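You operate a simulated robot arm through the tools that you are given. There is no shell and no other tool.

You are at the controls of a simulated robot arm. One attempt, no reset.

## Task
Brake the turntable, seal the green band and stand the plain stack in the gap on the dark strip.
Fine: hold seal till the amber lamp lights; free the brake again; the other two stacks, band knob and pull screw stay.
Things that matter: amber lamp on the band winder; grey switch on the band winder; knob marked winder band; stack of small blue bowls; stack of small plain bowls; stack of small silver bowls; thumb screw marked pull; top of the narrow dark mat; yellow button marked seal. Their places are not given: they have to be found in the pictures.

The check looks at the end state, three seconds after you hand in, the way a careful person would. Anything else that was tipped, shoved, dropped, spilled or broken makes it a failure. Lids that push on must go on centred and level and be pressed home; caps that screw on are set level and turned clockwise until they are tight.

## Robot
A 7-joint arm with a fingered hand, fixed in place. Base frame: the origin is at the foot of the arm, x ahead of it, y to its left, z up. Lengths are in mm, angles in degrees, forces in N, time in s.
With the tool pointing down near the work surface it reaches from about 280 to 700 mm from the base axis. Its first joint turns from -166.0 to 166.0 degrees. Payload 4 kg.
The TCP is the grasp point between the finger pads, 26 mm short of the fingertips. In the tool frame z runs along the fingers and y along their closing line. The gripper opens to 156 mm. The gripper's body begins 73 mm behind the TCP. The gripper is a hand of 4 fingers: y runs from the thumb to the fingers, the wrist lies at [0, 0, -239] in the tool frame, and closing takes about 1.5 s.
Orientation is that of the tool frame in the base frame, as a unit quaternion [x, y, z, w]. With the fingers straight down and closing along the base's y, the tool's x points along the base's -x, its y along +y and its z along -z.

## Interface
- The arm moves only by the tool nudge_tool. Its argument "targets" is a list of rows, each a list of 7 numbers: the shift along the tool's x, y, z in units of 250 mm (1.0 is 250 mm), then the turn, a rotation vector about the tool's x, y, z in units of 45 degrees (1.0 is 45 degrees), then the opening, from 0 (shut) to 1 (fully open). In form: [[dx, dy, dz, ax, ay, az, fingers], ...]. A call has 1 to 20 rows; each row is the pose to reach, as a shift and turn from the pose commanded when the call began, along the tool's axes at that moment. A call with a number of a shift or a turn outside -1 to 1 is refused whole. A row lasts 0.2 s, in which the tool goes at most 50 mm and 8.6 degrees; a call with a longer step from one row to the next is refused whole, and so is a gripper value outside its range. A pose out of reach is approached as far as the arm can. The call stops where the force on the tool passes 40 N (or 10 N more than at its start, if that is more) or the arm is blocked; 0.2 s more then pass. Each finger travels about 72 mm/s and halts on what it meets, pressing with about 21 N; the grip force reading is that of the motor and also rises with nothing between the fingers. The clock runs only during rows and for 0.2 s after the last one: add rows that repeat a pose to give the fingers time. It gives the time, the measured TCP pose, the force on the tool (base axes), the opening and the grip force at its end, in the units of the frame above (readings bear some noise), with the torque about the TCP (base axes, N m) and any sound that the robot's microphone picked up.
- Cameras (640 x 400 px; columns grow to the right, rows downward): "scene" is fixed at [399.1, -500.1, 1405.3]; the picture's right is [0.99, -0.13, 0.00], its down [-0.05, -0.36, -0.93] and it looks along [0.12, 0.92, -0.36] (base axes); focal length 348 px, centre (320, 200). "wrist" rides on the gripper at [58, -58, -91] in the tool frame; the picture's right is [0.71, 0.71, 0.00], its down [-0.53, 0.53, -0.67] and it looks along [-0.47, 0.47, 0.74] (tool axes); focal length 265 px, centre (320, 200).
- grab_frame(camera): a new picture of that camera. It takes no simulated time.
- set_grasp(shape): the hand has 4 fingers and takes this shape, open, in about a second: jaw (thumb against the fingers, like two jaws); tri (thumb and two fingers); tip (a fingertip pinch); poke (one finger out to press); point (the index stretched); flat (the hand flat); cup (the hand cupped); fist (a fist). The gripper value then closes the fingers along that shape, each until it touches; the sizes above hold for jaw. It gives what a move gives, with no picture.
- pixel_to_xyz(camera, pixels): for up to 12 pixels [column, row] of the newest picture of that camera ("zoom" is the newest enlarged one), the place [x, y, z] in the base frame of the surface seen there, good to about 2 mm. It takes no simulated time.
- close_up(camera, box): a new picture of the part [left, top, right, bottom] of that camera's present view, enlarged. It takes no simulated time.
- job_done(): hands the job in; it is judged then, once.

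Unless the task says otherwise, let go and move clear before handing in.

The tools are called after ">>>" by a JSON object that holds its "op" and its "data". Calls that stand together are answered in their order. nudge_tool: Moves the arm, as the interface text tells. Its arguments: {"type":"object","properties":{"targets":{"type":"array"}},"required":["targets"]} The other tools are called the same way: set_grasp (shape) gives the hand a shape; grab_frame (camera) takes a picture; pixel_to_xyz (camera, pixels) gives the place of the surface under pixels of a picture; close_up (camera, box) takes an enlarged picture of a part of a camera's view; job_done () hands the job in.

At the start:

```text
clock: 0.0
position: [241.2, 331.0, 1205.2]
tool_rot: [0.0, 1.0, 0.0, 0.0]
ft_force: [-0.1, 0.3, 0.1]
ft_torque: [-0.03, 0.01, 0.01]
width: 155.9
grasp_force: 0.1
shape: jaw
```

scene: 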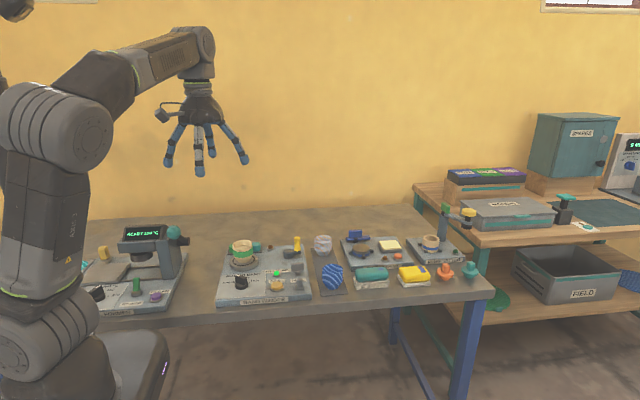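
wrist: 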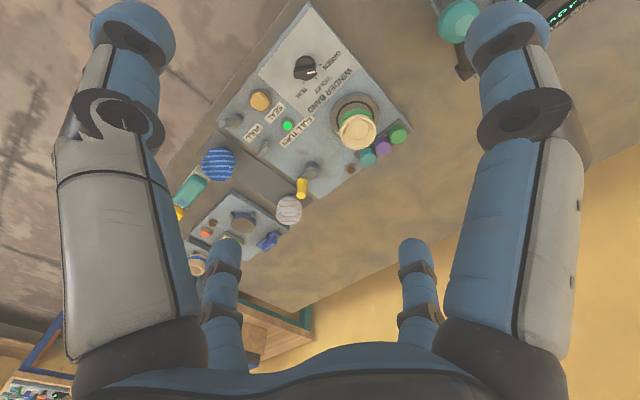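

The scene shows a band winder panel around pixels (220-310, 240-300), with bowls near (323,243) and (333,277). I'll enlarge both views to identify the parts.

>>> {"op": "close_up", "data": {"camera": "scene", "box": [210, 225, 350, 312]}}

>>> {"op": "close_up", "data": {"camera": "scene", "box": [300, 200, 500, 325]}}

>>> {"op": "close_up", "data": {"camera": "wrist", "box": [160, 20, 440, 195]}}

>>> {"op": "close_up", "data": {"camera": "wrist", "box": [160, 130, 320, 290]}}

```text
4.57 times, centred on (280, 268) of scene
```

zoom: 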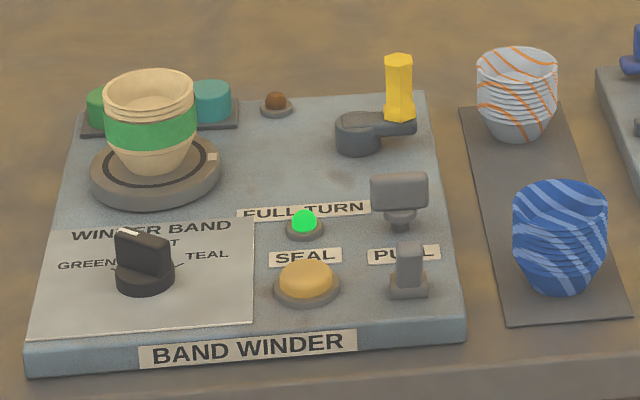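

```text
3.20 times, centred on (400, 262) of scene
```

zoom: 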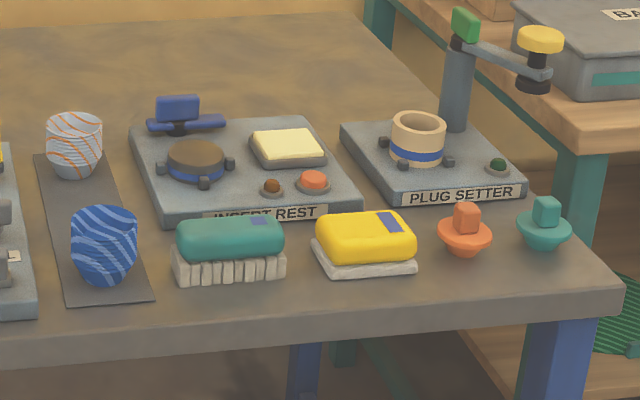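

```text
2.29 times, centred on (300, 108) of wrist
```

zoom: 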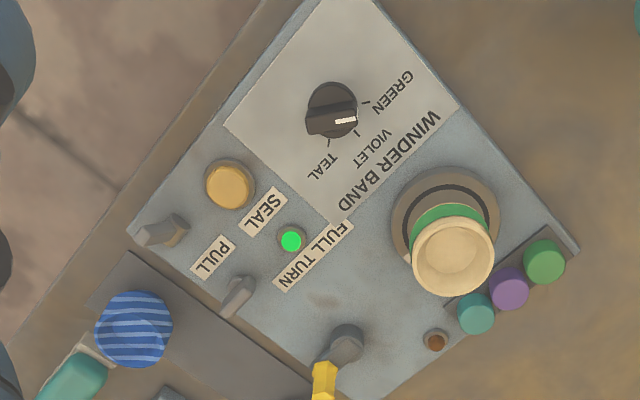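

```text
2.50 times, centred on (240, 210) of wrist
```

zoom: 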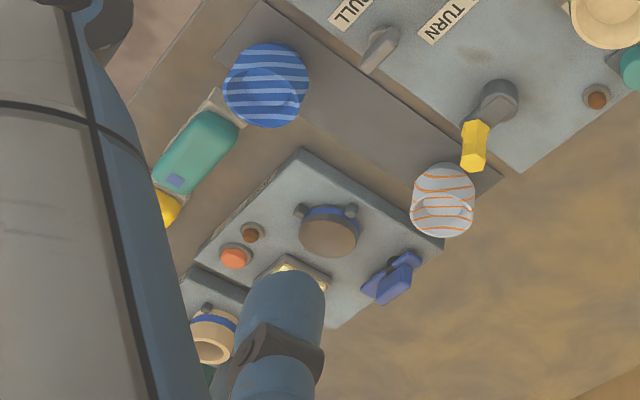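

The winder shows the turntable with the plain, green-banded stack, a lit green full-turn lamp, the seal button, a T-shaped piece and an upright lever. I'll get their coordinates from the scene picture.

>>> {"op": "close_up", "data": {"camera": "scene", "box": [210, 225, 350, 312]}}

>>> {"op": "pixel_to_xyz", "data": {"camera": "zoom", "pixels": [[305, 275], [303, 222], [400, 190], [408, 255], [412, 288], [276, 99], [150, 75], [145, 290], [398, 60], [517, 52], [557, 190], [480, 160]]}}

>>> {"op": "pixel_to_xyz", "data": {"camera": "zoom", "pixels": [[465, 110], [555, 105], [505, 320], [630, 315], [40, 340], [460, 325], [100, 190], [215, 185], [155, 165], [515, 135], [560, 290], [350, 250]]}}

>>> {"op": "close_up", "data": {"camera": "scene", "box": [265, 255, 315, 295]}}

```text
4.57 times, centred on (280, 268) of scene
```

zoom: 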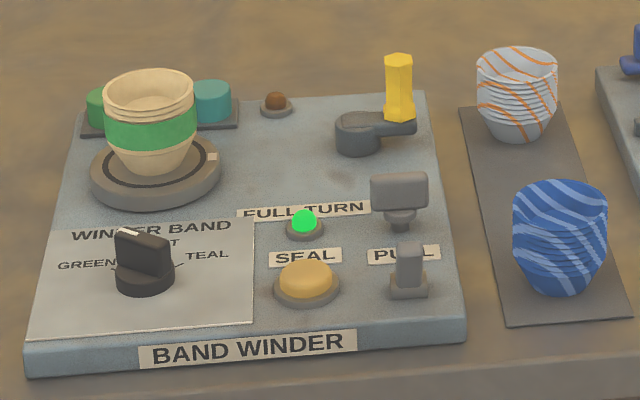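

```text
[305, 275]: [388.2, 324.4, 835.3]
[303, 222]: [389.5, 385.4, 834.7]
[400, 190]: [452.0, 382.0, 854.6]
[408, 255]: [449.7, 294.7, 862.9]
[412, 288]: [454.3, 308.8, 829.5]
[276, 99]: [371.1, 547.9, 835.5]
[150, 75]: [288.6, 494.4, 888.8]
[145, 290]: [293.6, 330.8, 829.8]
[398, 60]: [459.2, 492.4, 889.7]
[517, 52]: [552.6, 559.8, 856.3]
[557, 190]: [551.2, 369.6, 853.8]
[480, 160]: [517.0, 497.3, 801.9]
```

```text
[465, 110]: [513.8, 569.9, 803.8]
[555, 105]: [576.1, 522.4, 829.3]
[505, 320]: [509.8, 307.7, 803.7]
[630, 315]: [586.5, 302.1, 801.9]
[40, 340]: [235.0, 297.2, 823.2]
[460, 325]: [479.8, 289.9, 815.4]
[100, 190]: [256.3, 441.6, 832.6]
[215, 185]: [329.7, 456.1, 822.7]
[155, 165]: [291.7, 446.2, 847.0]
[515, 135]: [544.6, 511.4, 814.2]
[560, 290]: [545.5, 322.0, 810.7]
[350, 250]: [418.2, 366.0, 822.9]
```

```text
10.00 times, centred on (290, 275) of scene
```

zoom: 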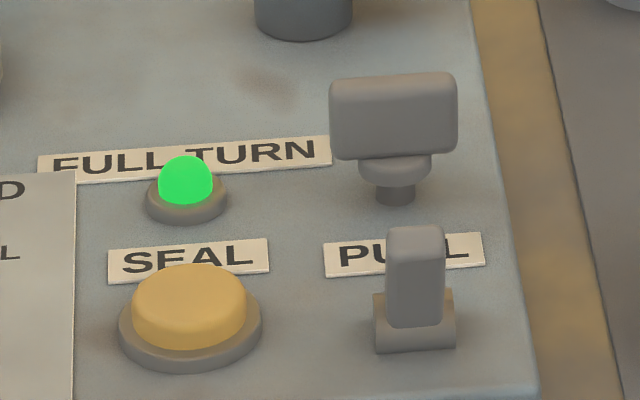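

Table is near z≈802 and the winder top near z≈822; the T-shaped pull screw is at about (452,382), and the grey toggle at about (452,300) leans toward −y. I'll move closer to see these properly with the wrist camera.

>>> {"op": "nudge_tool", "data": {"targets": [[0.026, -0.05, 0.117, 0, 0, 0, 1], [0.053, -0.1, 0.234, 0, 0, 0, 1], [0.079, -0.151, 0.35, 0, 0, 0, 1], [0.106, -0.202, 0.467, 0, 0, 0, 1], [0.132, -0.252, 0.584, 0, 0, 0, 1]]}}

>>> {"op": "grab_frame", "data": {"camera": "wrist"}}

>>> {"op": "grab_frame", "data": {"camera": "scene"}}

```text
clock: 1.2
position: [207.7, 268.8, 1058.7]
tool_rot: [0.0, 1.0, 0.0, -0.001]
ft_force: [0.1, -0.2, 0.9]
ft_torque: [-0.02, -0.01, 0.02]
width: 156.0
grasp_force: 0.0
shape: jaw
```

```text
taken
```

wrist: 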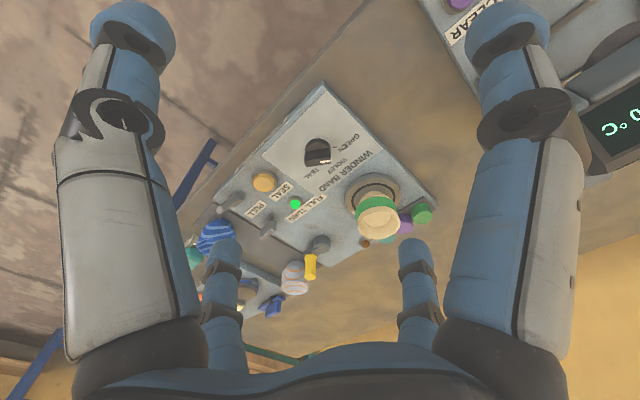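

```text
taken
```

scene: 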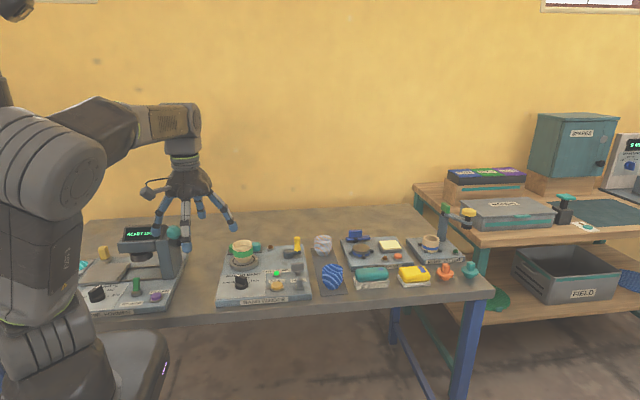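

The winder is fully in the wrist view, with the knob at (317,150) and the seal at (264,182). Next I'll shape the hand to poke and see where the pressing finger is.

>>> {"op": "set_grasp", "data": {"shape": "poke"}}

>>> {"op": "grab_frame", "data": {"camera": "wrist"}}

>>> {"op": "close_up", "data": {"camera": "scene", "box": [120, 140, 260, 260]}}

```text
clock: 2.1
position: [208.1, 267.9, 1059.5]
tool_rot: [0.0, 1.0, 0.0, -0.001]
ft_force: [-0.3, 0.3, -0.3]
ft_torque: [0.03, -0.01, 0.02]
width: 0.0
grasp_force: 0.1
shape: poke
```

```text
taken
```

wrist: 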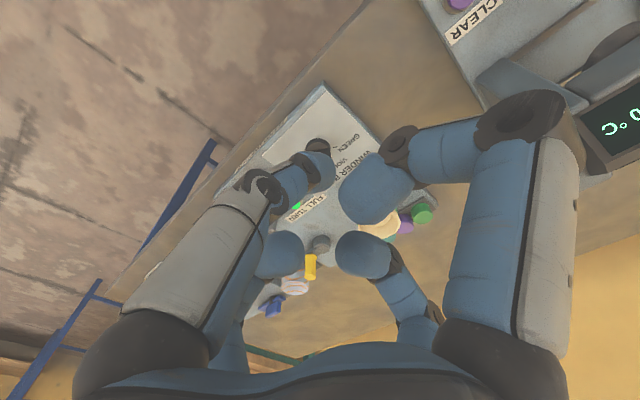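

```text
3.33 times, centred on (190, 200) of scene
```

zoom: 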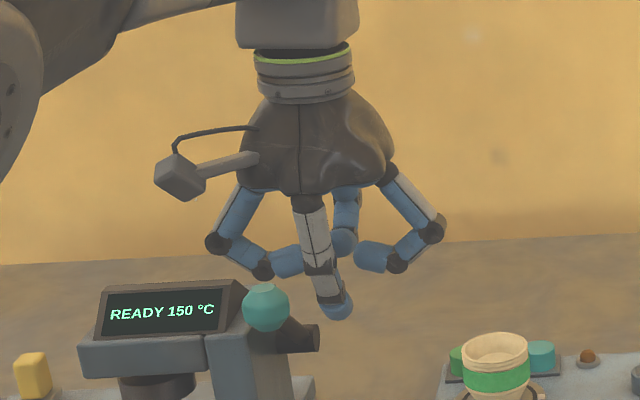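

In poke shape the grey finger reaches lowest, with its tip near zoom (338,310) and wrist (320,168). I'll measure its offset from the TCP.

>>> {"op": "pixel_to_xyz", "data": {"camera": "zoom", "pixels": [[337, 316], [323, 310], [350, 305], [338, 300], [290, 262], [372, 260], [345, 240], [315, 290], [375, 268]]}}

>>> {"op": "pixel_to_xyz", "data": {"camera": "wrist", "pixels": [[322, 168], [330, 172], [310, 170], [325, 155], [370, 205], [365, 255], [280, 255]]}}

```text
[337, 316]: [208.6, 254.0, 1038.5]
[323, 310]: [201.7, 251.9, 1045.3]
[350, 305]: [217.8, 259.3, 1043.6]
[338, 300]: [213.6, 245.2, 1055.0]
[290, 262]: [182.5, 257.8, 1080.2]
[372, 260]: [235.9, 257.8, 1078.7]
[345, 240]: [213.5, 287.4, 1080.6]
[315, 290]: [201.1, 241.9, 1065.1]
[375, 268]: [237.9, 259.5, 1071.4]
```

```text
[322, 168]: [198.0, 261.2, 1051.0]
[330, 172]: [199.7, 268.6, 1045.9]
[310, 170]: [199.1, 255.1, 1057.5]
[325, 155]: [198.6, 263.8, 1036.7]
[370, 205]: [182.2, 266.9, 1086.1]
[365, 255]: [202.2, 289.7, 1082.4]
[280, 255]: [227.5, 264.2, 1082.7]
```

The poke tip is about 26 mm below the TCP and 5–8 mm toward −y. Now I'll measure the switch, button and stack carefully.

>>> {"op": "close_up", "data": {"camera": "scene", "box": [265, 255, 315, 295]}}

>>> {"op": "pixel_to_xyz", "data": {"camera": "zoom", "pixels": [[415, 229], [415, 245], [415, 280], [415, 315], [415, 340], [392, 280], [440, 280], [380, 300], [450, 300], [395, 77], [395, 140], [395, 195]]}}

>>> {"op": "pixel_to_xyz", "data": {"camera": "zoom", "pixels": [[190, 280], [140, 295], [240, 295], [190, 320], [190, 268], [335, 110], [455, 100], [185, 165], [480, 350]]}}

>>> {"op": "close_up", "data": {"camera": "wrist", "box": [190, 160, 290, 260]}}

```text
10.00 times, centred on (290, 275) of scene
```

zoom: 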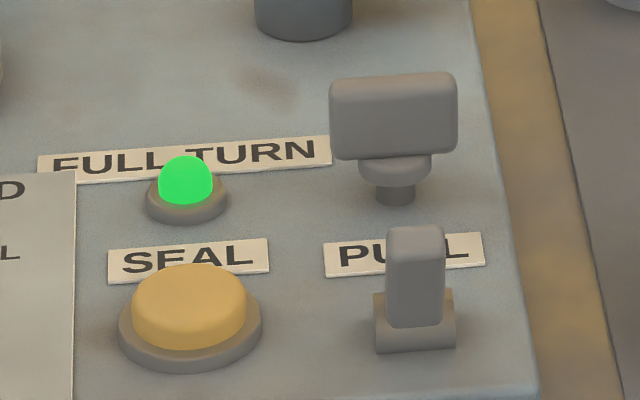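

```text
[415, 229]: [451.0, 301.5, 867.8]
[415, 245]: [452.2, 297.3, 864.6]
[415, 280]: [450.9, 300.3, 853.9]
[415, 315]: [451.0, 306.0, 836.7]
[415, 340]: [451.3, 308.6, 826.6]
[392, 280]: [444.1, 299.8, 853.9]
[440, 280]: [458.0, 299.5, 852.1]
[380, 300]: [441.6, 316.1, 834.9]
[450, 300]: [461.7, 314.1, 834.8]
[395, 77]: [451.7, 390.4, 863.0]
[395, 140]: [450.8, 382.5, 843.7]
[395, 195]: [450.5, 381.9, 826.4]
```

```text
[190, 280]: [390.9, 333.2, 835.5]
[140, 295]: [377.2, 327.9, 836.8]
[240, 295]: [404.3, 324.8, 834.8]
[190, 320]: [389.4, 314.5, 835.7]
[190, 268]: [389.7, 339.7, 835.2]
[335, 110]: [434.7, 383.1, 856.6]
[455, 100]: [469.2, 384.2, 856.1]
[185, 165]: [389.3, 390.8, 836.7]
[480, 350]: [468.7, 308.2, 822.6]
```

```text
4.00 times, centred on (240, 210) of wrist
```

zoom: 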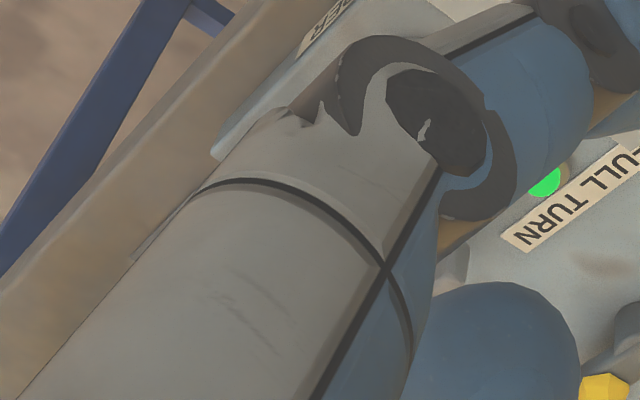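

The toggle lever leans about 17° toward −y, with its top at (451,300,866) and pivot near y≈315, z≈830. I'll go in front of it on the −y side at safe height.

>>> {"op": "nudge_tool", "data": {"targets": [[-0.139, -0.008, 0.05, 0, 0, 0, 1], [-0.278, -0.016, 0.1, 0, 0, 0, 1], [-0.417, -0.024, 0.17, 0, 0, 0, 1], [-0.556, -0.032, 0.25, 0, 0, 0, 1], [-0.695, -0.04, 0.33, 0, 0, 0, 1], [-0.834, -0.046, 0.42, 0, 0, 0, 1], [-0.972, -0.052, 0.516, 0, 0, 0, 1]]}}

>>> {"op": "close_up", "data": {"camera": "scene", "box": [240, 200, 340, 300]}}

>>> {"op": "grab_frame", "data": {"camera": "wrist"}}

```text
clock: 3.7
position: [451.2, 253.1, 928.6]
tool_rot: [-0.001, 1.0, -0.001, 0.0]
ft_force: [-0.7, 0.2, 0.2]
ft_torque: [-0.03, -0.01, 0.02]
width: 0.5
grasp_force: 0.0
shape: poke
```

```text
4.00 times, centred on (290, 250) of scene
```

zoom: 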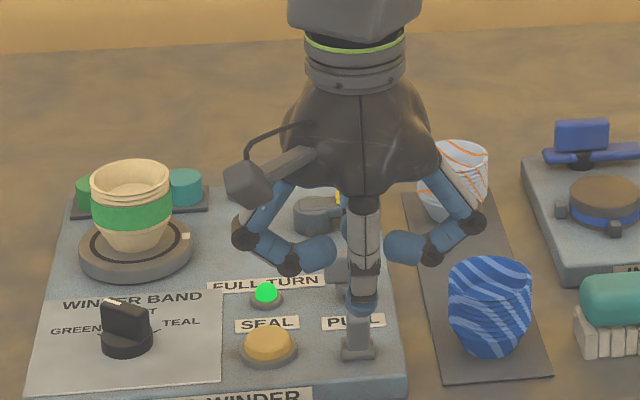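

```text
taken
```

wrist: 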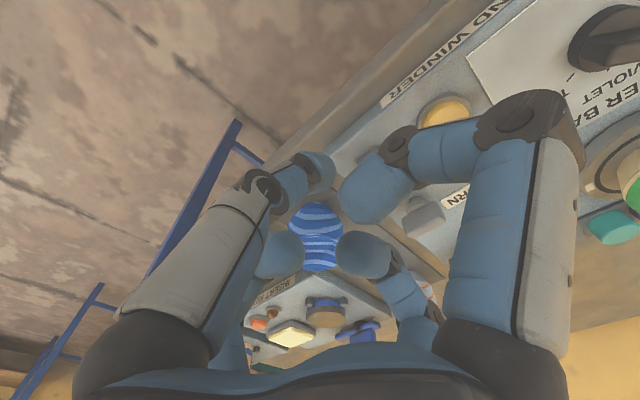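

The tip hangs in front of the lever at x≈451. I'll descend 57 mm so the tip is beside the upper part of the lever.

>>> {"op": "nudge_tool", "data": {"targets": [[0, 0, 0.115, 0, 0, 0, 1], [0, 0, 0.23, 0, 0, 0, 1], [0, 0, 0.23, 0, 0, 0, 1]]}}

>>> {"op": "close_up", "data": {"camera": "scene", "box": [260, 225, 330, 295]}}

```text
clock: 4.5
position: [450.7, 252.8, 870.7]
tool_rot: [0.0, 1.0, -0.001, 0.0]
ft_force: [0.1, 0.5, -0.5]
ft_torque: [-0.01, 0.03, -0.01]
width: 0.2
grasp_force: 0.1
shape: poke
```

```text
5.71 times, centred on (295, 260) of scene
```

zoom: 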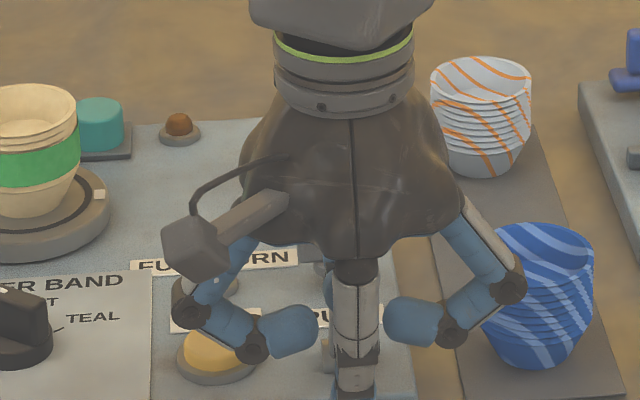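

The hand is in front of the lever; the right knuckle near zoom (510,280) looks close to the blue stack, so I'll check its clearance before pushing.

>>> {"op": "pixel_to_xyz", "data": {"camera": "zoom", "pixels": [[512, 283], [450, 345], [500, 230], [490, 310], [535, 230], [505, 240], [590, 260], [355, 380], [590, 240], [540, 365]]}}

```text
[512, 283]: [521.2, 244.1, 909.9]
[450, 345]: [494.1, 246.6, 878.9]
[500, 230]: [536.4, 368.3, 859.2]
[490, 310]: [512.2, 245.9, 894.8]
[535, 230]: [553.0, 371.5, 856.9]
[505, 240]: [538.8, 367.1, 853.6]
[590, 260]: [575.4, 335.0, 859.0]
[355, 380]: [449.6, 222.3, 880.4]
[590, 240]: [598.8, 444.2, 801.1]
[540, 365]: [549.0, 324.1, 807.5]
```

Clearance is fine (knuckle bottom about z 870–900, rim at 860 but farther out in x). Now I'll push +y gently.

>>> {"op": "nudge_tool", "data": {"targets": [[0, 0.06, 0, 0, 0, 0, 1], [0, 0.12, 0, 0, 0, 0, 1], [0, 0.144, 0, 0, 0, 0, 1], [0, 0.164, 0, 0, 0, 0, 1], [0, 0.184, 0, 0, 0, 0, 1], [0, 0.204, 0, 0, 0, 0, 1], [0, 0.22, 0, 0, 0, 0, 1]]}}

>>> {"op": "close_up", "data": {"camera": "scene", "box": [260, 235, 330, 295]}}

>>> {"op": "grab_frame", "data": {"camera": "wrist"}}

```text
clock: 6.1
position: [450.6, 310.3, 871.2]
tool_rot: [0.0, 1.0, 0.0, 0.0]
ft_force: [0.9, -0.5, -0.1]
ft_torque: [0.0, 0.01, -0.02]
width: 0.2
grasp_force: 0.1
shape: poke
heard: click
```

```text
6.67 times, centred on (295, 265) of scene
```

zoom: 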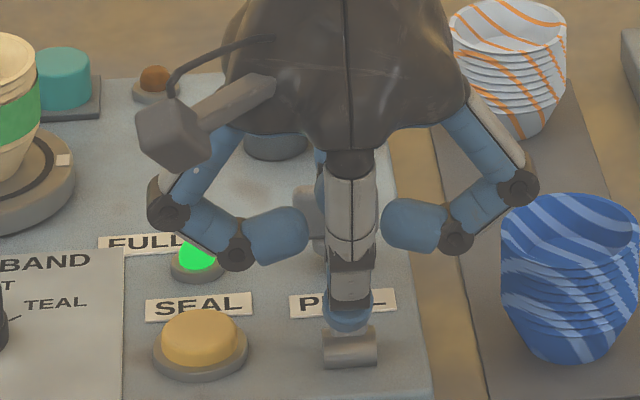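

```text
taken
```

wrist: 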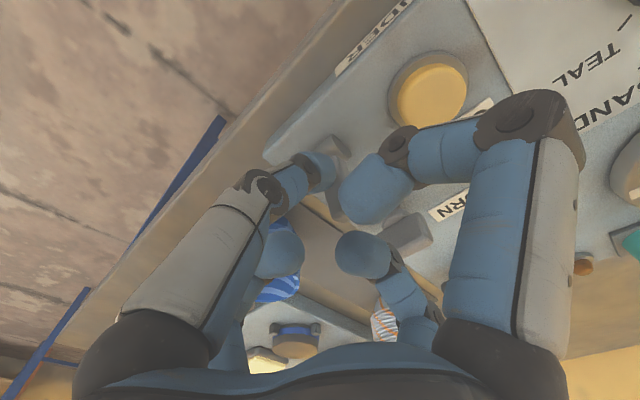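

The switch clicked and its lever has flipped. I'll back off, lift, and look to confirm before going to the seal button.

>>> {"op": "nudge_tool", "data": {"targets": [[0, -0.05, 0, 0, 0, 0, 1], [0, -0.1, 0, 0, 0, 0, 1], [0, -0.1, -0.15, 0, 0, 0, 1], [0, -0.1, -0.3, 0, 0, 0, 1], [0.1, -0.05, -0.3, 0, 0, 0.18, 1], [0.16, 0, -0.3, 0, 0, 0.36, 1], [0.228, 0.08, -0.3, 0, 0, 0.54, 1], [0.228, 0.08, -0.3, 0, 0, 0.72, 1], [0.228, 0.08, -0.3, 0, 0, 0.9, 1], [0.228, 0.08, -0.3, 0, 0, 1.0, 1], [0.228, 0.08, -0.3, 0, 0, 1.0, 1]]}}

>>> {"op": "close_up", "data": {"camera": "scene", "box": [225, 205, 335, 300]}}

>>> {"op": "grab_frame", "data": {"camera": "wrist"}}

```text
clock: 8.5
position: [452.1, 281.1, 948.7]
tool_rot: [0.327, 0.945, 0.001, -0.002]
ft_force: [0.9, -0.4, -0.3]
ft_torque: [-0.01, 0.0, -0.01]
width: 0.0
grasp_force: 0.0
shape: poke
out of reach, approached as far as the arm can: row 8, 9, 10, 11
```

```text
4.21 times, centred on (280, 252) of scene
```

zoom: 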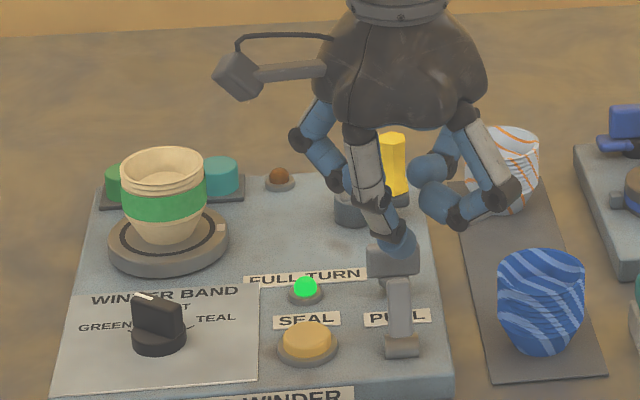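

```text
taken
```

wrist: 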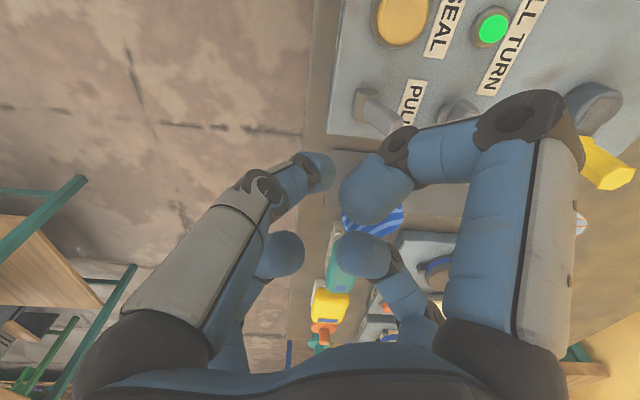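

The brake lever is now leaning +y (zoom 400,300), but the clockwise yaw hit a joint limit, so the arm stopped at (452,281,949). I'll rise and yaw the other way, which also keeps the side fingers clear of the lever.

>>> {"op": "nudge_tool", "data": {"targets": [[0, 0, -0.05, 0, 0, -0.1, 1], [0, 0, -0.1, 0, 0, -0.28, 1], [0, 0, -0.12, 0, 0, -0.46, 1], [0, 0, -0.12, 0, 0, -0.64, 1], [0, 0, -0.12, 0, 0, -0.82, 1], [0, 0, -0.12, 0, 0, -1.0, 1], [0, 0, -0.12, 0, 0, -1.0, 1]]}}

```text
clock: 10.1
position: [450.3, 281.1, 978.2]
tool_rot: [-0.061, 0.998, 0.002, -0.002]
ft_force: [-0.1, 0.7, -0.3]
ft_torque: [0.05, 0.0, -0.02]
width: 0.0
grasp_force: 0.1
shape: poke
```

The yaw is now about +7°. Next I'll move above the seal button and yaw to about +45°.

>>> {"op": "nudge_tool", "data": {"targets": [[0.039, 0.033, 0.0, 0, 0, -0.141, 1], [0.078, 0.066, 0.03, 0, 0, -0.282, 1], [0.117, 0.099, 0.07, 0, 0, -0.422, 1], [0.156, 0.132, 0.11, 0, 0, -0.563, 1], [0.195, 0.165, 0.15, 0, 0, -0.704, 1], [0.234, 0.198, 0.19, 0, 0, -0.844, 1], [0.234, 0.198, 0.19, 0, 0, -0.844, 1]]}}

>>> {"op": "grab_frame", "data": {"camera": "wrist"}}

```text
clock: 11.7
position: [386.9, 323.9, 932.1]
tool_rot: [-0.382, 0.924, 0.002, -0.002]
ft_force: [0.1, -0.4, -0.3]
ft_torque: [0.0, -0.02, -0.02]
width: 0.0
grasp_force: 0.0
shape: poke
```

```text
taken
```

wrist: 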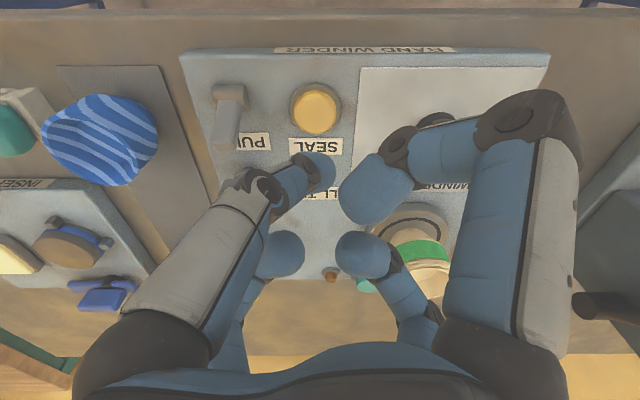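

The wrist view shows the amber lamp, still unlit, at (330,275), in the gap between two fingers. I'll tilt 15° so it stays visible and descend to about z 885.

>>> {"op": "nudge_tool", "data": {"targets": [[0, 0, 0.06, -0.118, -0.118, 0, 1], [0, 0, 0.12, -0.236, -0.236, 0, 1], [0, 0, 0.18, -0.236, -0.236, 0, 1]]}}

>>> {"op": "grab_frame", "data": {"camera": "wrist"}}

>>> {"op": "close_up", "data": {"camera": "scene", "box": [225, 215, 335, 300]}}

```text
clock: 12.5
position: [387.2, 324.1, 887.1]
tool_rot: [-0.377, 0.917, 0.123, 0.049]
ft_force: [-0.4, -0.1, 0.2]
ft_torque: [0.0, 0.02, 0.02]
width: 0.1
grasp_force: 0.0
shape: poke
```

```text
taken
```

wrist: 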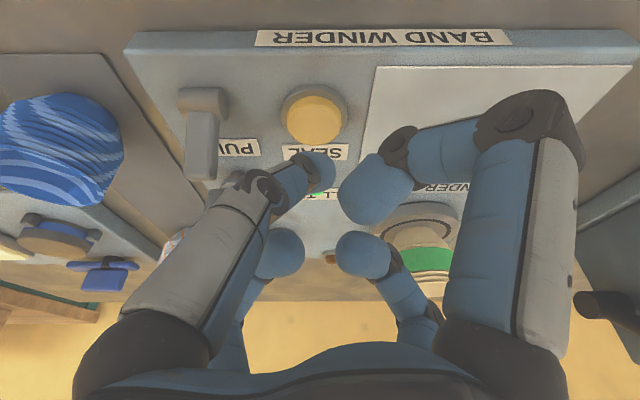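

```text
4.71 times, centred on (280, 258) of scene
```

zoom: 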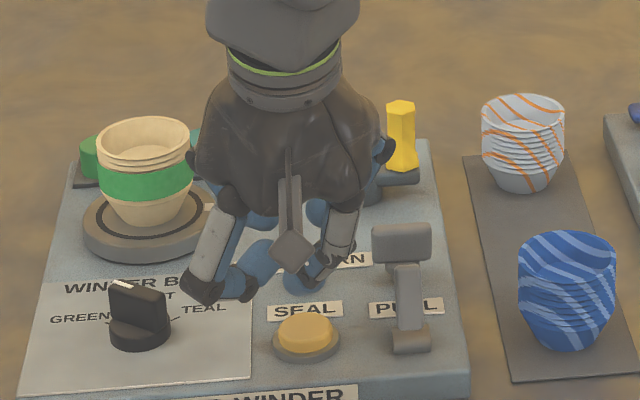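

The lamp is just visible at wrist (330,257) beside the finger gap. I'll verify where the poke tip is relative to the button.

>>> {"op": "pixel_to_xyz", "data": {"camera": "zoom", "pixels": [[303, 285], [310, 290], [290, 282], [322, 283], [306, 330], [306, 350], [306, 315], [400, 285], [408, 340], [200, 295]]}}

>>> {"op": "pixel_to_xyz", "data": {"camera": "wrist", "pixels": [[322, 156], [333, 170], [310, 180], [330, 258], [315, 112], [204, 100]]}}

```text
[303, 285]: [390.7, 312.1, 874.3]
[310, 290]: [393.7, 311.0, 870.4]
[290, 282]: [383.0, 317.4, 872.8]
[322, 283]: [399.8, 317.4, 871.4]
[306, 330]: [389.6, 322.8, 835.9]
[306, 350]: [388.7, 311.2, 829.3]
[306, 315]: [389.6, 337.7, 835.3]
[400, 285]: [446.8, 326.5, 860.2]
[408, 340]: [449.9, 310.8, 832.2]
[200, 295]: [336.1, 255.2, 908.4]
```

```text
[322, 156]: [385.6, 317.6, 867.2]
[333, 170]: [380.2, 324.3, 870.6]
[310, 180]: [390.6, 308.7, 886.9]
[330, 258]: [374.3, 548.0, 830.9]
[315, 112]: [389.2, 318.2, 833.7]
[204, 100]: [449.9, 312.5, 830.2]
```

The tip is centred over the button at about (391,322). I'll descend gently to contact and press.

>>> {"op": "nudge_tool", "data": {"targets": [[0.008, -0.008, 0.0425, 0, 0, 0, 1], [0.0146, -0.0146, 0.0773, 0, 0, 0, 1], [0.0168, -0.0168, 0.0889, 0, 0, 0, 1], [0.0183, -0.0183, 0.0966, 0, 0, 0, 1]]}}

>>> {"op": "grab_frame", "data": {"camera": "wrist"}}

```text
clock: 13.5
position: [385.8, 324.3, 861.9]
tool_rot: [-0.378, 0.916, 0.123, 0.048]
ft_force: [0.0, -0.2, -0.1]
ft_torque: [-0.01, 0.03, -0.02]
width: 0.0
grasp_force: 0.0
shape: poke
```

```text
taken
```

wrist: 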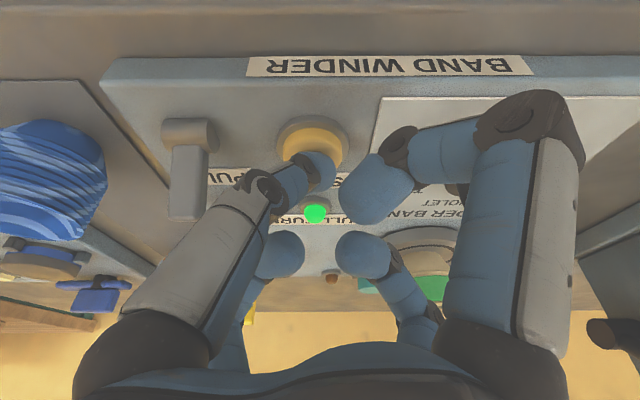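

No contact yet at z 862; the lamp is clearly visible at (332,277). I'll continue down 1 mm per row.

>>> {"op": "nudge_tool", "data": {"targets": [[0.0007, -0.0007, 0.0039, 0, 0, 0, 1], [0.0015, -0.0015, 0.0077, 0, 0, 0, 1], [0.0022, -0.0022, 0.0116, 0, 0, 0, 1], [0.0029, -0.0029, 0.0155, 0, 0, 0, 1]]}}

>>> {"op": "grab_frame", "data": {"camera": "wrist"}}

```text
clock: 14.5
position: [385.8, 322.2, 857.9]
tool_rot: [-0.377, 0.917, 0.123, 0.049]
ft_force: [-0.2, 1.4, 1.6]
ft_torque: [0.0, -0.03, 0.01]
width: 0.0
grasp_force: 0.1
shape: poke
heard: click
```

```text
taken
```

wrist: 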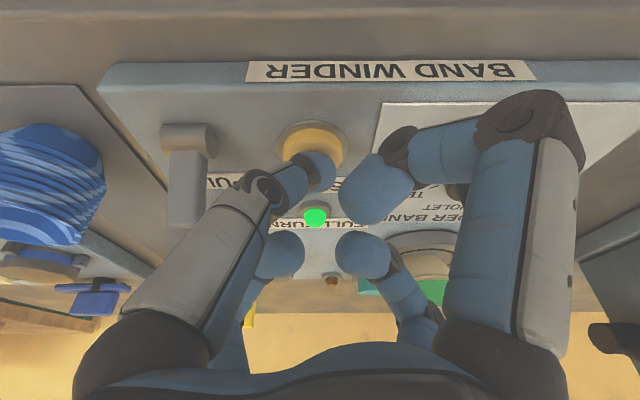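

A click was heard with light contact force, so the button is pressed. I'll hold it there and watch the lamp at (332,278).

>>> {"op": "nudge_tool", "data": {"targets": [[0.0004, -0.0004, 0.002, 0, 0, 0, 1], [0.0004, -0.0004, 0.002, 0, 0, 0, 1], [0.0004, -0.0004, 0.002, 0, 0, 0, 1], [0.0004, -0.0004, 0.002, 0, 0, 0, 1]]}}

>>> {"op": "close_up", "data": {"camera": "wrist", "box": [280, 120, 380, 300]}}

```text
clock: 15.5
position: [386.5, 322.9, 857.7]
tool_rot: [-0.378, 0.916, 0.122, 0.049]
ft_force: [-0.5, -1.4, 3.8]
ft_torque: [-0.03, 0.05, 0.01]
width: 0.0
grasp_force: 0.0
shape: poke
```

```text
2.22 times, centred on (330, 210) of wrist
```

zoom: 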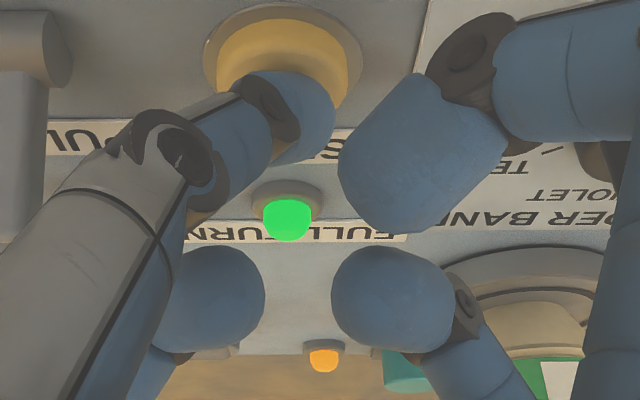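

The amber lamp is now bright orange at zoom (323,360), so the seal is done. I'll lift the finger straight up and confirm.

>>> {"op": "nudge_tool", "data": {"targets": [[-0.0147, 0.0147, -0.0773, 0, 0, 0, 1], [-0.0367, 0.0367, -0.1932, 0, 0, 0, 1], [-0.055, 0.055, -0.29, 0, 0, 0, 1]]}}

>>> {"op": "grab_frame", "data": {"camera": "wrist"}}

>>> {"op": "close_up", "data": {"camera": "scene", "box": [225, 215, 335, 300]}}

```text
clock: 16.3
position: [386.4, 324.2, 932.7]
tool_rot: [-0.377, 0.917, 0.123, 0.048]
ft_force: [-0.4, -0.1, -0.4]
ft_torque: [0.0, 0.02, -0.01]
width: 0.0
grasp_force: 0.0
shape: poke
```

```text
taken
```

wrist: 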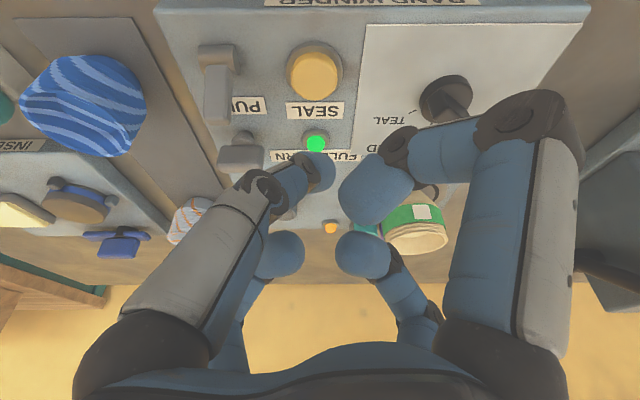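

```text
4.71 times, centred on (280, 258) of scene
```

zoom: 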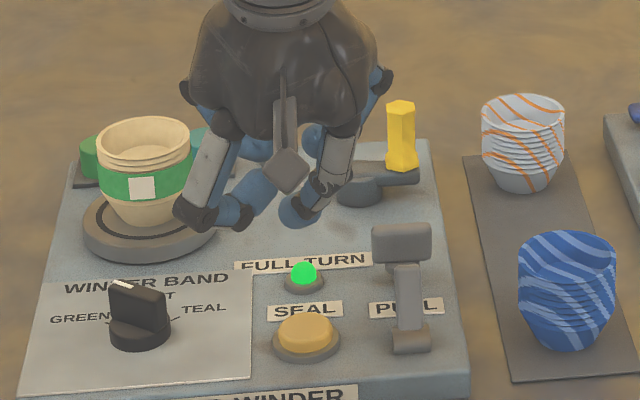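

The band shows a white seal patch and the amber lamp stays lit. Next I'll undo the tilt and yaw, then go behind the lever to push it back to −y.

>>> {"op": "nudge_tool", "data": {"targets": [[0, 0, -0.03, 0.118, 0.118, 0, 1], [0, 0, -0.06, 0.236, 0.236, 0, 1], [0, 0, -0.06, 0.236, 0.236, 0, 1]]}}

>>> {"op": "close_up", "data": {"camera": "wrist", "box": [150, 20, 310, 180]}}

>>> {"op": "pixel_to_xyz", "data": {"camera": "zoom", "pixels": [[280, 100]]}}

```text
clock: 17.1
position: [385.8, 320.0, 946.1]
tool_rot: [-0.381, 0.924, 0.001, -0.001]
ft_force: [0.2, -0.2, -0.5]
ft_torque: [-0.01, 0.04, -0.01]
width: 0.0
grasp_force: 0.0
shape: poke
```

```text
2.50 times, centred on (230, 100) of wrist
```

zoom: 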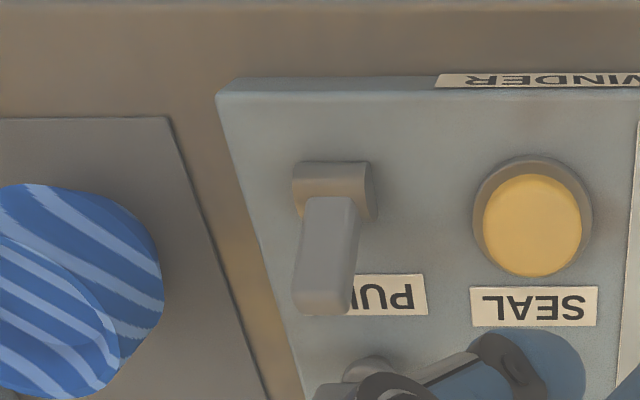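

```text
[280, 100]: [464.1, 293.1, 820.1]
```

>>> {"op": "pixel_to_xyz", "data": {"camera": "zoom", "pixels": [[325, 205], [325, 250], [325, 280], [320, 295], [320, 310], [335, 175], [335, 190]]}}

```text
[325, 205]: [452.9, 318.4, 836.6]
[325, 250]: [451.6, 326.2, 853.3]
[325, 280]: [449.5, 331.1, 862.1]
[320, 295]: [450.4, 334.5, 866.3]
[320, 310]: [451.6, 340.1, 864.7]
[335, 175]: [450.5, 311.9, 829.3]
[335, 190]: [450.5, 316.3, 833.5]
```

The lever's back face is at about y=340 (z 865) and the screw face at y≈382, so there is a slot to lower the tip into. I'll move above it at (451,367) with yaw back to 0.

>>> {"op": "nudge_tool", "data": {"targets": [[-0.053, -0.008, 0, 0, 0, 0.167, 1], [-0.106, -0.017, 0, 0, 0, 0.333, 1], [-0.159, -0.026, 0, 0, 0, 0.5, 1], [-0.211, -0.034, 0, 0, 0, 0.667, 1], [-0.264, -0.043, 0, 0, 0, 0.833, 1], [-0.317, -0.051, 0, 0, 0, 1.0, 1], [-0.317, -0.051, 0, 0, 0, 1.0, 1]]}}

>>> {"op": "close_up", "data": {"camera": "scene", "box": [250, 205, 340, 295]}}

>>> {"op": "grab_frame", "data": {"camera": "wrist"}}

```text
clock: 18.7
position: [451.5, 367.1, 947.0]
tool_rot: [0.003, 1.0, 0.001, -0.002]
ft_force: [0.2, 0.4, 0.2]
ft_torque: [-0.05, -0.02, -0.03]
width: 0.1
grasp_force: 0.0
shape: poke
```

```text
4.44 times, centred on (295, 250) of scene
```

zoom: 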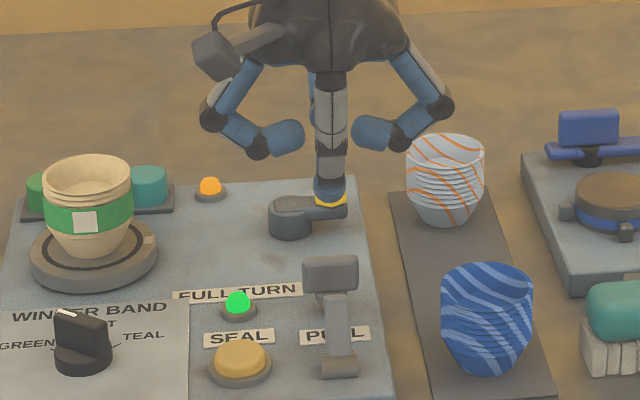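

```text
taken
```

wrist: 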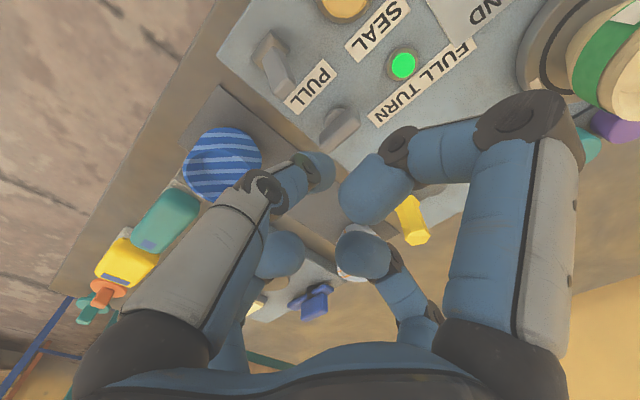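

The amber lamp is lit at zoom (210,187) and the hand is over the slot. I'll check the tip position and the screw's extents.

>>> {"op": "pixel_to_xyz", "data": {"camera": "zoom", "pixels": [[330, 195], [325, 185], [330, 270], [330, 258], [335, 300]]}}

>>> {"op": "pixel_to_xyz", "data": {"camera": "wrist", "pixels": [[340, 135], [330, 125], [350, 120], [345, 130], [324, 160], [334, 170], [322, 180], [283, 80]]}}

```text
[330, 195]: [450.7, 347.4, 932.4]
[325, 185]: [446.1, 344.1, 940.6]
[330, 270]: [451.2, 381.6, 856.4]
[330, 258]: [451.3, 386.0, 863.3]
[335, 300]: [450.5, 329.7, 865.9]
```

```text
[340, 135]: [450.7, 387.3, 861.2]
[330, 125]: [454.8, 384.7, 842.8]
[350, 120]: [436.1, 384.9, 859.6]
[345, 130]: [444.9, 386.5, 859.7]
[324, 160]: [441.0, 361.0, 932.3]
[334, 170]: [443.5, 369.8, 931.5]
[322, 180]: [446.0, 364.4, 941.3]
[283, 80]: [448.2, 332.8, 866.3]
```

The slot clearance is about 5–8 mm on each side. I'll descend straight at y≈369 to z≈875.

>>> {"op": "nudge_tool", "data": {"targets": [[0, 0.008, 0.1, 0, 0, 0, 1], [0, 0.008, 0.18, 0, 0, 0, 1], [0, 0.008, 0.25, 0, 0, 0, 1], [0, 0.008, 0.288, 0, 0, 0, 1]]}}

>>> {"op": "close_up", "data": {"camera": "scene", "box": [250, 225, 340, 295]}}

>>> {"op": "grab_frame", "data": {"camera": "wrist"}}

```text
clock: 19.7
position: [451.5, 368.7, 873.8]
tool_rot: [0.001, 1.0, 0.001, -0.003]
ft_force: [0.0, -0.3, 0.3]
ft_torque: [-0.03, 0.0, -0.01]
width: 0.0
grasp_force: 0.2
shape: poke
```

```text
5.71 times, centred on (295, 260) of scene
```

zoom: 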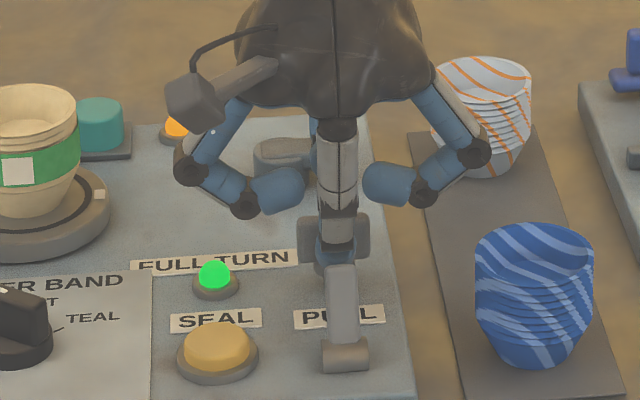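

```text
taken
```

wrist: 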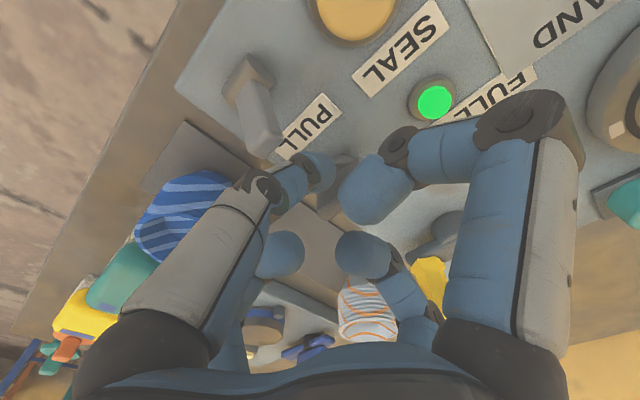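

The tip sits in the slot without contact. Now I'll push −y gently toward TCP y≈334.

>>> {"op": "nudge_tool", "data": {"targets": [[0, -0.02, 0, 0, 0, 0, 1], [0, -0.04, 0, 0, 0, 0, 1], [0, -0.06, 0, 0, 0, 0, 1], [0, -0.08, 0, 0, 0, 0, 1], [0, -0.1, 0, 0, 0, 0, 1], [0, -0.12, 0, 0, 0, 0, 1], [0, -0.14, 0, 0, 0, 0, 1]]}}

>>> {"op": "close_up", "data": {"camera": "scene", "box": [250, 225, 340, 295]}}

>>> {"op": "grab_frame", "data": {"camera": "wrist"}}

```text
clock: 21.3
position: [450.9, 333.7, 875.6]
tool_rot: [0.001, 1.0, 0.001, -0.002]
ft_force: [-2.1, 2.6, 14.9]
ft_torque: [-0.09, -0.01, 0.0]
width: 0.0
grasp_force: 0.1
shape: poke
heard: click
```

```text
5.71 times, centred on (295, 260) of scene
```

zoom: 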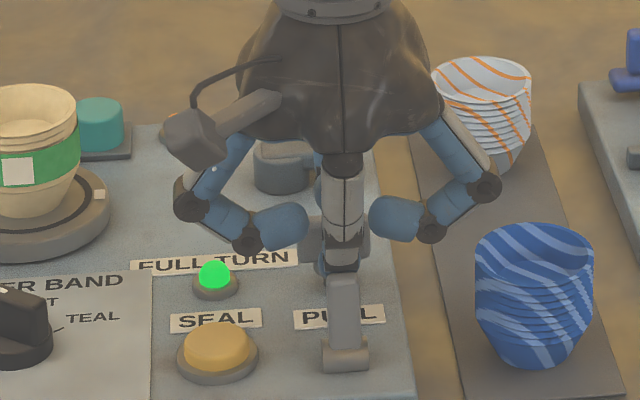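

```text
taken
```

wrist: 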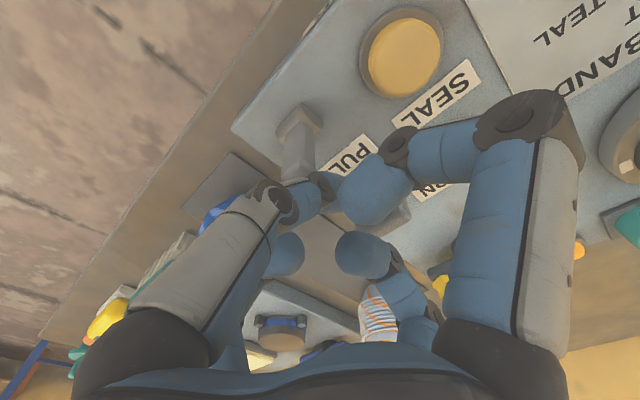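

A click was heard, but there's 15 N upward force and the finger looks pressed on the lever top. I'll measure the lever's lean.

>>> {"op": "pixel_to_xyz", "data": {"camera": "zoom", "pixels": [[343, 276], [343, 285], [343, 300], [343, 325], [343, 340], [333, 262], [328, 268]]}}

```text
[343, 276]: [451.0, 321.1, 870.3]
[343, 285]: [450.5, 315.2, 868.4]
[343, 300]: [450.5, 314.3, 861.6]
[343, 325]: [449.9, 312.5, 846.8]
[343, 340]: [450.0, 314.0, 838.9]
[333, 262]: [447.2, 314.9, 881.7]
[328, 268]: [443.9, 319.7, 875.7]
```

The lever is upright (face at y≈313–315), so it's only half-way, and the leaning finger presses down on its top. I'll lift about 5 mm so the round tip contacts it, then push on toward −y.

>>> {"op": "nudge_tool", "data": {"targets": [[0, 0.008, -0.01, 0, 0, 0, 1], [0, 0.008, -0.022, 0, 0, 0, 1], [0, -0.006, -0.024, 0, 0, 0, 1], [0, -0.018, -0.024, 0, 0, 0, 1], [0, -0.03, -0.024, 0, 0, 0, 1]]}}

>>> {"op": "close_up", "data": {"camera": "scene", "box": [250, 225, 340, 295]}}

>>> {"op": "pixel_to_xyz", "data": {"camera": "zoom", "pixels": [[343, 285], [343, 300], [343, 325], [343, 340]]}}

```text
clock: 22.5
position: [450.9, 326.6, 880.9]
tool_rot: [0.001, 1.0, 0.001, -0.003]
ft_force: [0.1, 0.0, -0.9]
ft_torque: [0.03, -0.01, -0.02]
width: 0.1
grasp_force: 0.2
shape: poke
```

```text
5.71 times, centred on (295, 260) of scene
```

zoom: 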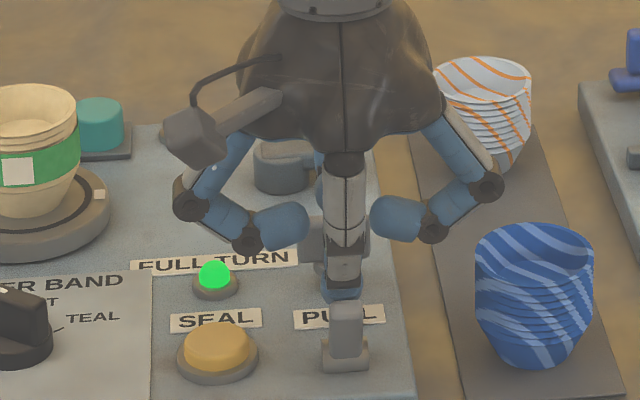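

```text
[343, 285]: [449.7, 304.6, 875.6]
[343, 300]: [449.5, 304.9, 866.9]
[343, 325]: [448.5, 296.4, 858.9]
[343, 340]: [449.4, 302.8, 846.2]
```

The lever is back to its original −y lean (face 296 at z 859) with no force left. I'll lift straight up and check everything.

>>> {"op": "nudge_tool", "data": {"targets": [[0, 0.004, -0.1, 0, 0, 0, 1], [0, 0.004, -0.28, 0, 0, 0, 1], [0, 0.004, -0.46, 0, 0, 0, 1]]}}

>>> {"op": "close_up", "data": {"camera": "scene", "box": [215, 215, 345, 300]}}

>>> {"op": "close_up", "data": {"camera": "scene", "box": [265, 250, 315, 295]}}

```text
clock: 23.3
position: [452.3, 325.2, 996.9]
tool_rot: [0.002, 1.0, 0.002, -0.002]
ft_force: [-0.7, -0.3, 0.4]
ft_torque: [-0.03, 0.0, 0.0]
width: 0.0
grasp_force: 0.0
shape: poke
```

```text
4.71 times, centred on (280, 258) of scene
```

zoom: 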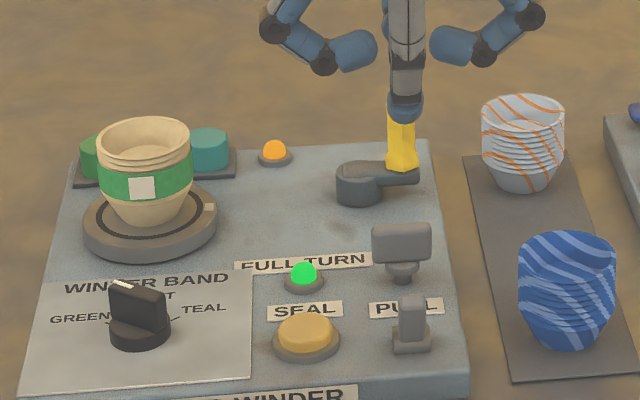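

```text
8.89 times, centred on (290, 272) of scene
```

zoom: 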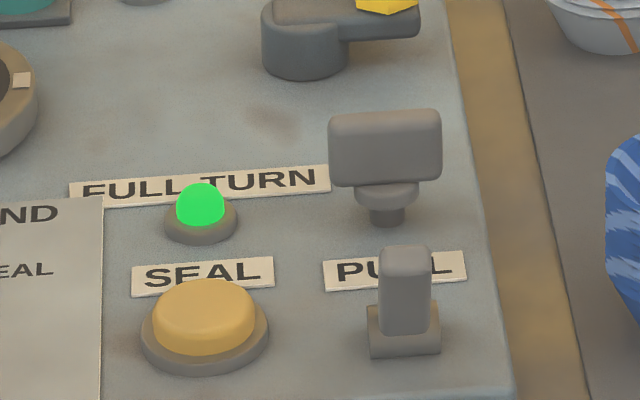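

The switch is back in its original lean, the amber lamp is lit and the pull screw is untouched. Next I'll measure the plain stack and the gap on the mat.

>>> {"op": "close_up", "data": {"camera": "scene", "box": [225, 225, 285, 285]}}

>>> {"op": "pixel_to_xyz", "data": {"camera": "zoom", "pixels": [[100, 160], [250, 165], [175, 140], [175, 190], [175, 210], [175, 250], [175, 290], [175, 305], [110, 250], [240, 250], [85, 290], [270, 290]]}}

>>> {"op": "grab_frame", "data": {"camera": "wrist"}}

```text
6.67 times, centred on (255, 255) of scene
```

zoom: 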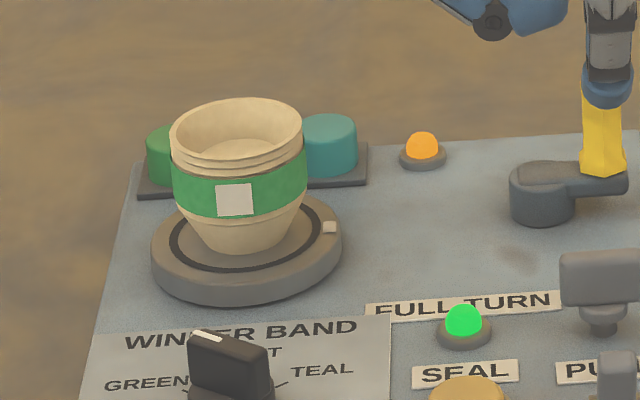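

```text
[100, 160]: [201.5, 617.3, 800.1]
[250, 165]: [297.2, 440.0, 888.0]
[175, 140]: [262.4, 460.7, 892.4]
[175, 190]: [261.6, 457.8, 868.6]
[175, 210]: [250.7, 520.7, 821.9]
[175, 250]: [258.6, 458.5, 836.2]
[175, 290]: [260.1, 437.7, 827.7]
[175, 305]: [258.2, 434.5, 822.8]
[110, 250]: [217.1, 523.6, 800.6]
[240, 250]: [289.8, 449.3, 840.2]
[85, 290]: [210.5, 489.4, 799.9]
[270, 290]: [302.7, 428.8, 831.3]
```

```text
taken
```

wrist: 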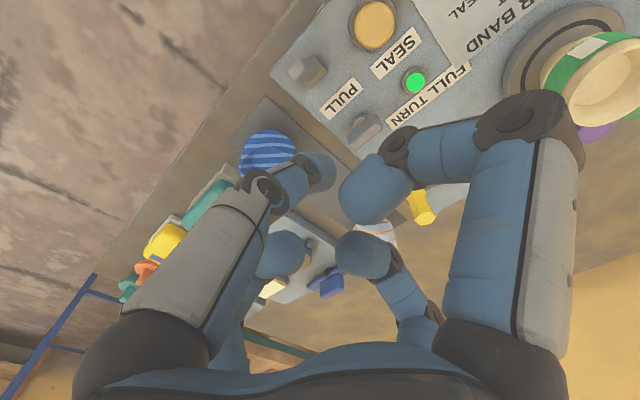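

>>> {"op": "pixel_to_xyz", "data": {"camera": "zoom", "pixels": [[173, 135], [300, 133], [237, 101], [237, 156], [237, 162], [237, 178], [237, 215], [192, 230], [290, 225], [237, 140], [345, 235], [153, 250]]}}

>>> {"op": "pixel_to_xyz", "data": {"camera": "zoom", "pixels": [[330, 125], [160, 140], [315, 170], [605, 110], [330, 228], [240, 245], [175, 165], [302, 170], [302, 190], [176, 185]]}}

>>> {"op": "pixel_to_xyz", "data": {"camera": "wrist", "pixels": [[548, 105], [600, 120], [565, 60], [620, 40], [575, 95]]}}

```text
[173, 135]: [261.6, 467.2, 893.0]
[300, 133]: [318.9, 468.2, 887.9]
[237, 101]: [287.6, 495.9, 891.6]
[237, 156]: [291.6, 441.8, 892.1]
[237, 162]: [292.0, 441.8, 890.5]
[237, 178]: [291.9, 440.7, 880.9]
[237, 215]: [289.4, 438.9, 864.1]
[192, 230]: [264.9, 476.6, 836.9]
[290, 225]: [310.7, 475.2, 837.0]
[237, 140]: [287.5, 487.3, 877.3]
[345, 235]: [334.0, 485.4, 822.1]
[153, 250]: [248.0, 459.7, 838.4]
```

```text
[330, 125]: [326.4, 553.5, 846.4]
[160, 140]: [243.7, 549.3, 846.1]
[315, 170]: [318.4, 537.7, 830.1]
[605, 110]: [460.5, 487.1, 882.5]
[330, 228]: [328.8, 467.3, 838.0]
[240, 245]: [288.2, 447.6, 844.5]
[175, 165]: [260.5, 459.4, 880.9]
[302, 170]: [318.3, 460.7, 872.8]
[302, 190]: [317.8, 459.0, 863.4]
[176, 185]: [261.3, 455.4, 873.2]
```

```text
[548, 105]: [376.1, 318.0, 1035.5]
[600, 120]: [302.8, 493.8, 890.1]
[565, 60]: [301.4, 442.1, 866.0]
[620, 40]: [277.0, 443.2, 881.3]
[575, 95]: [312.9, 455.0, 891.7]
```

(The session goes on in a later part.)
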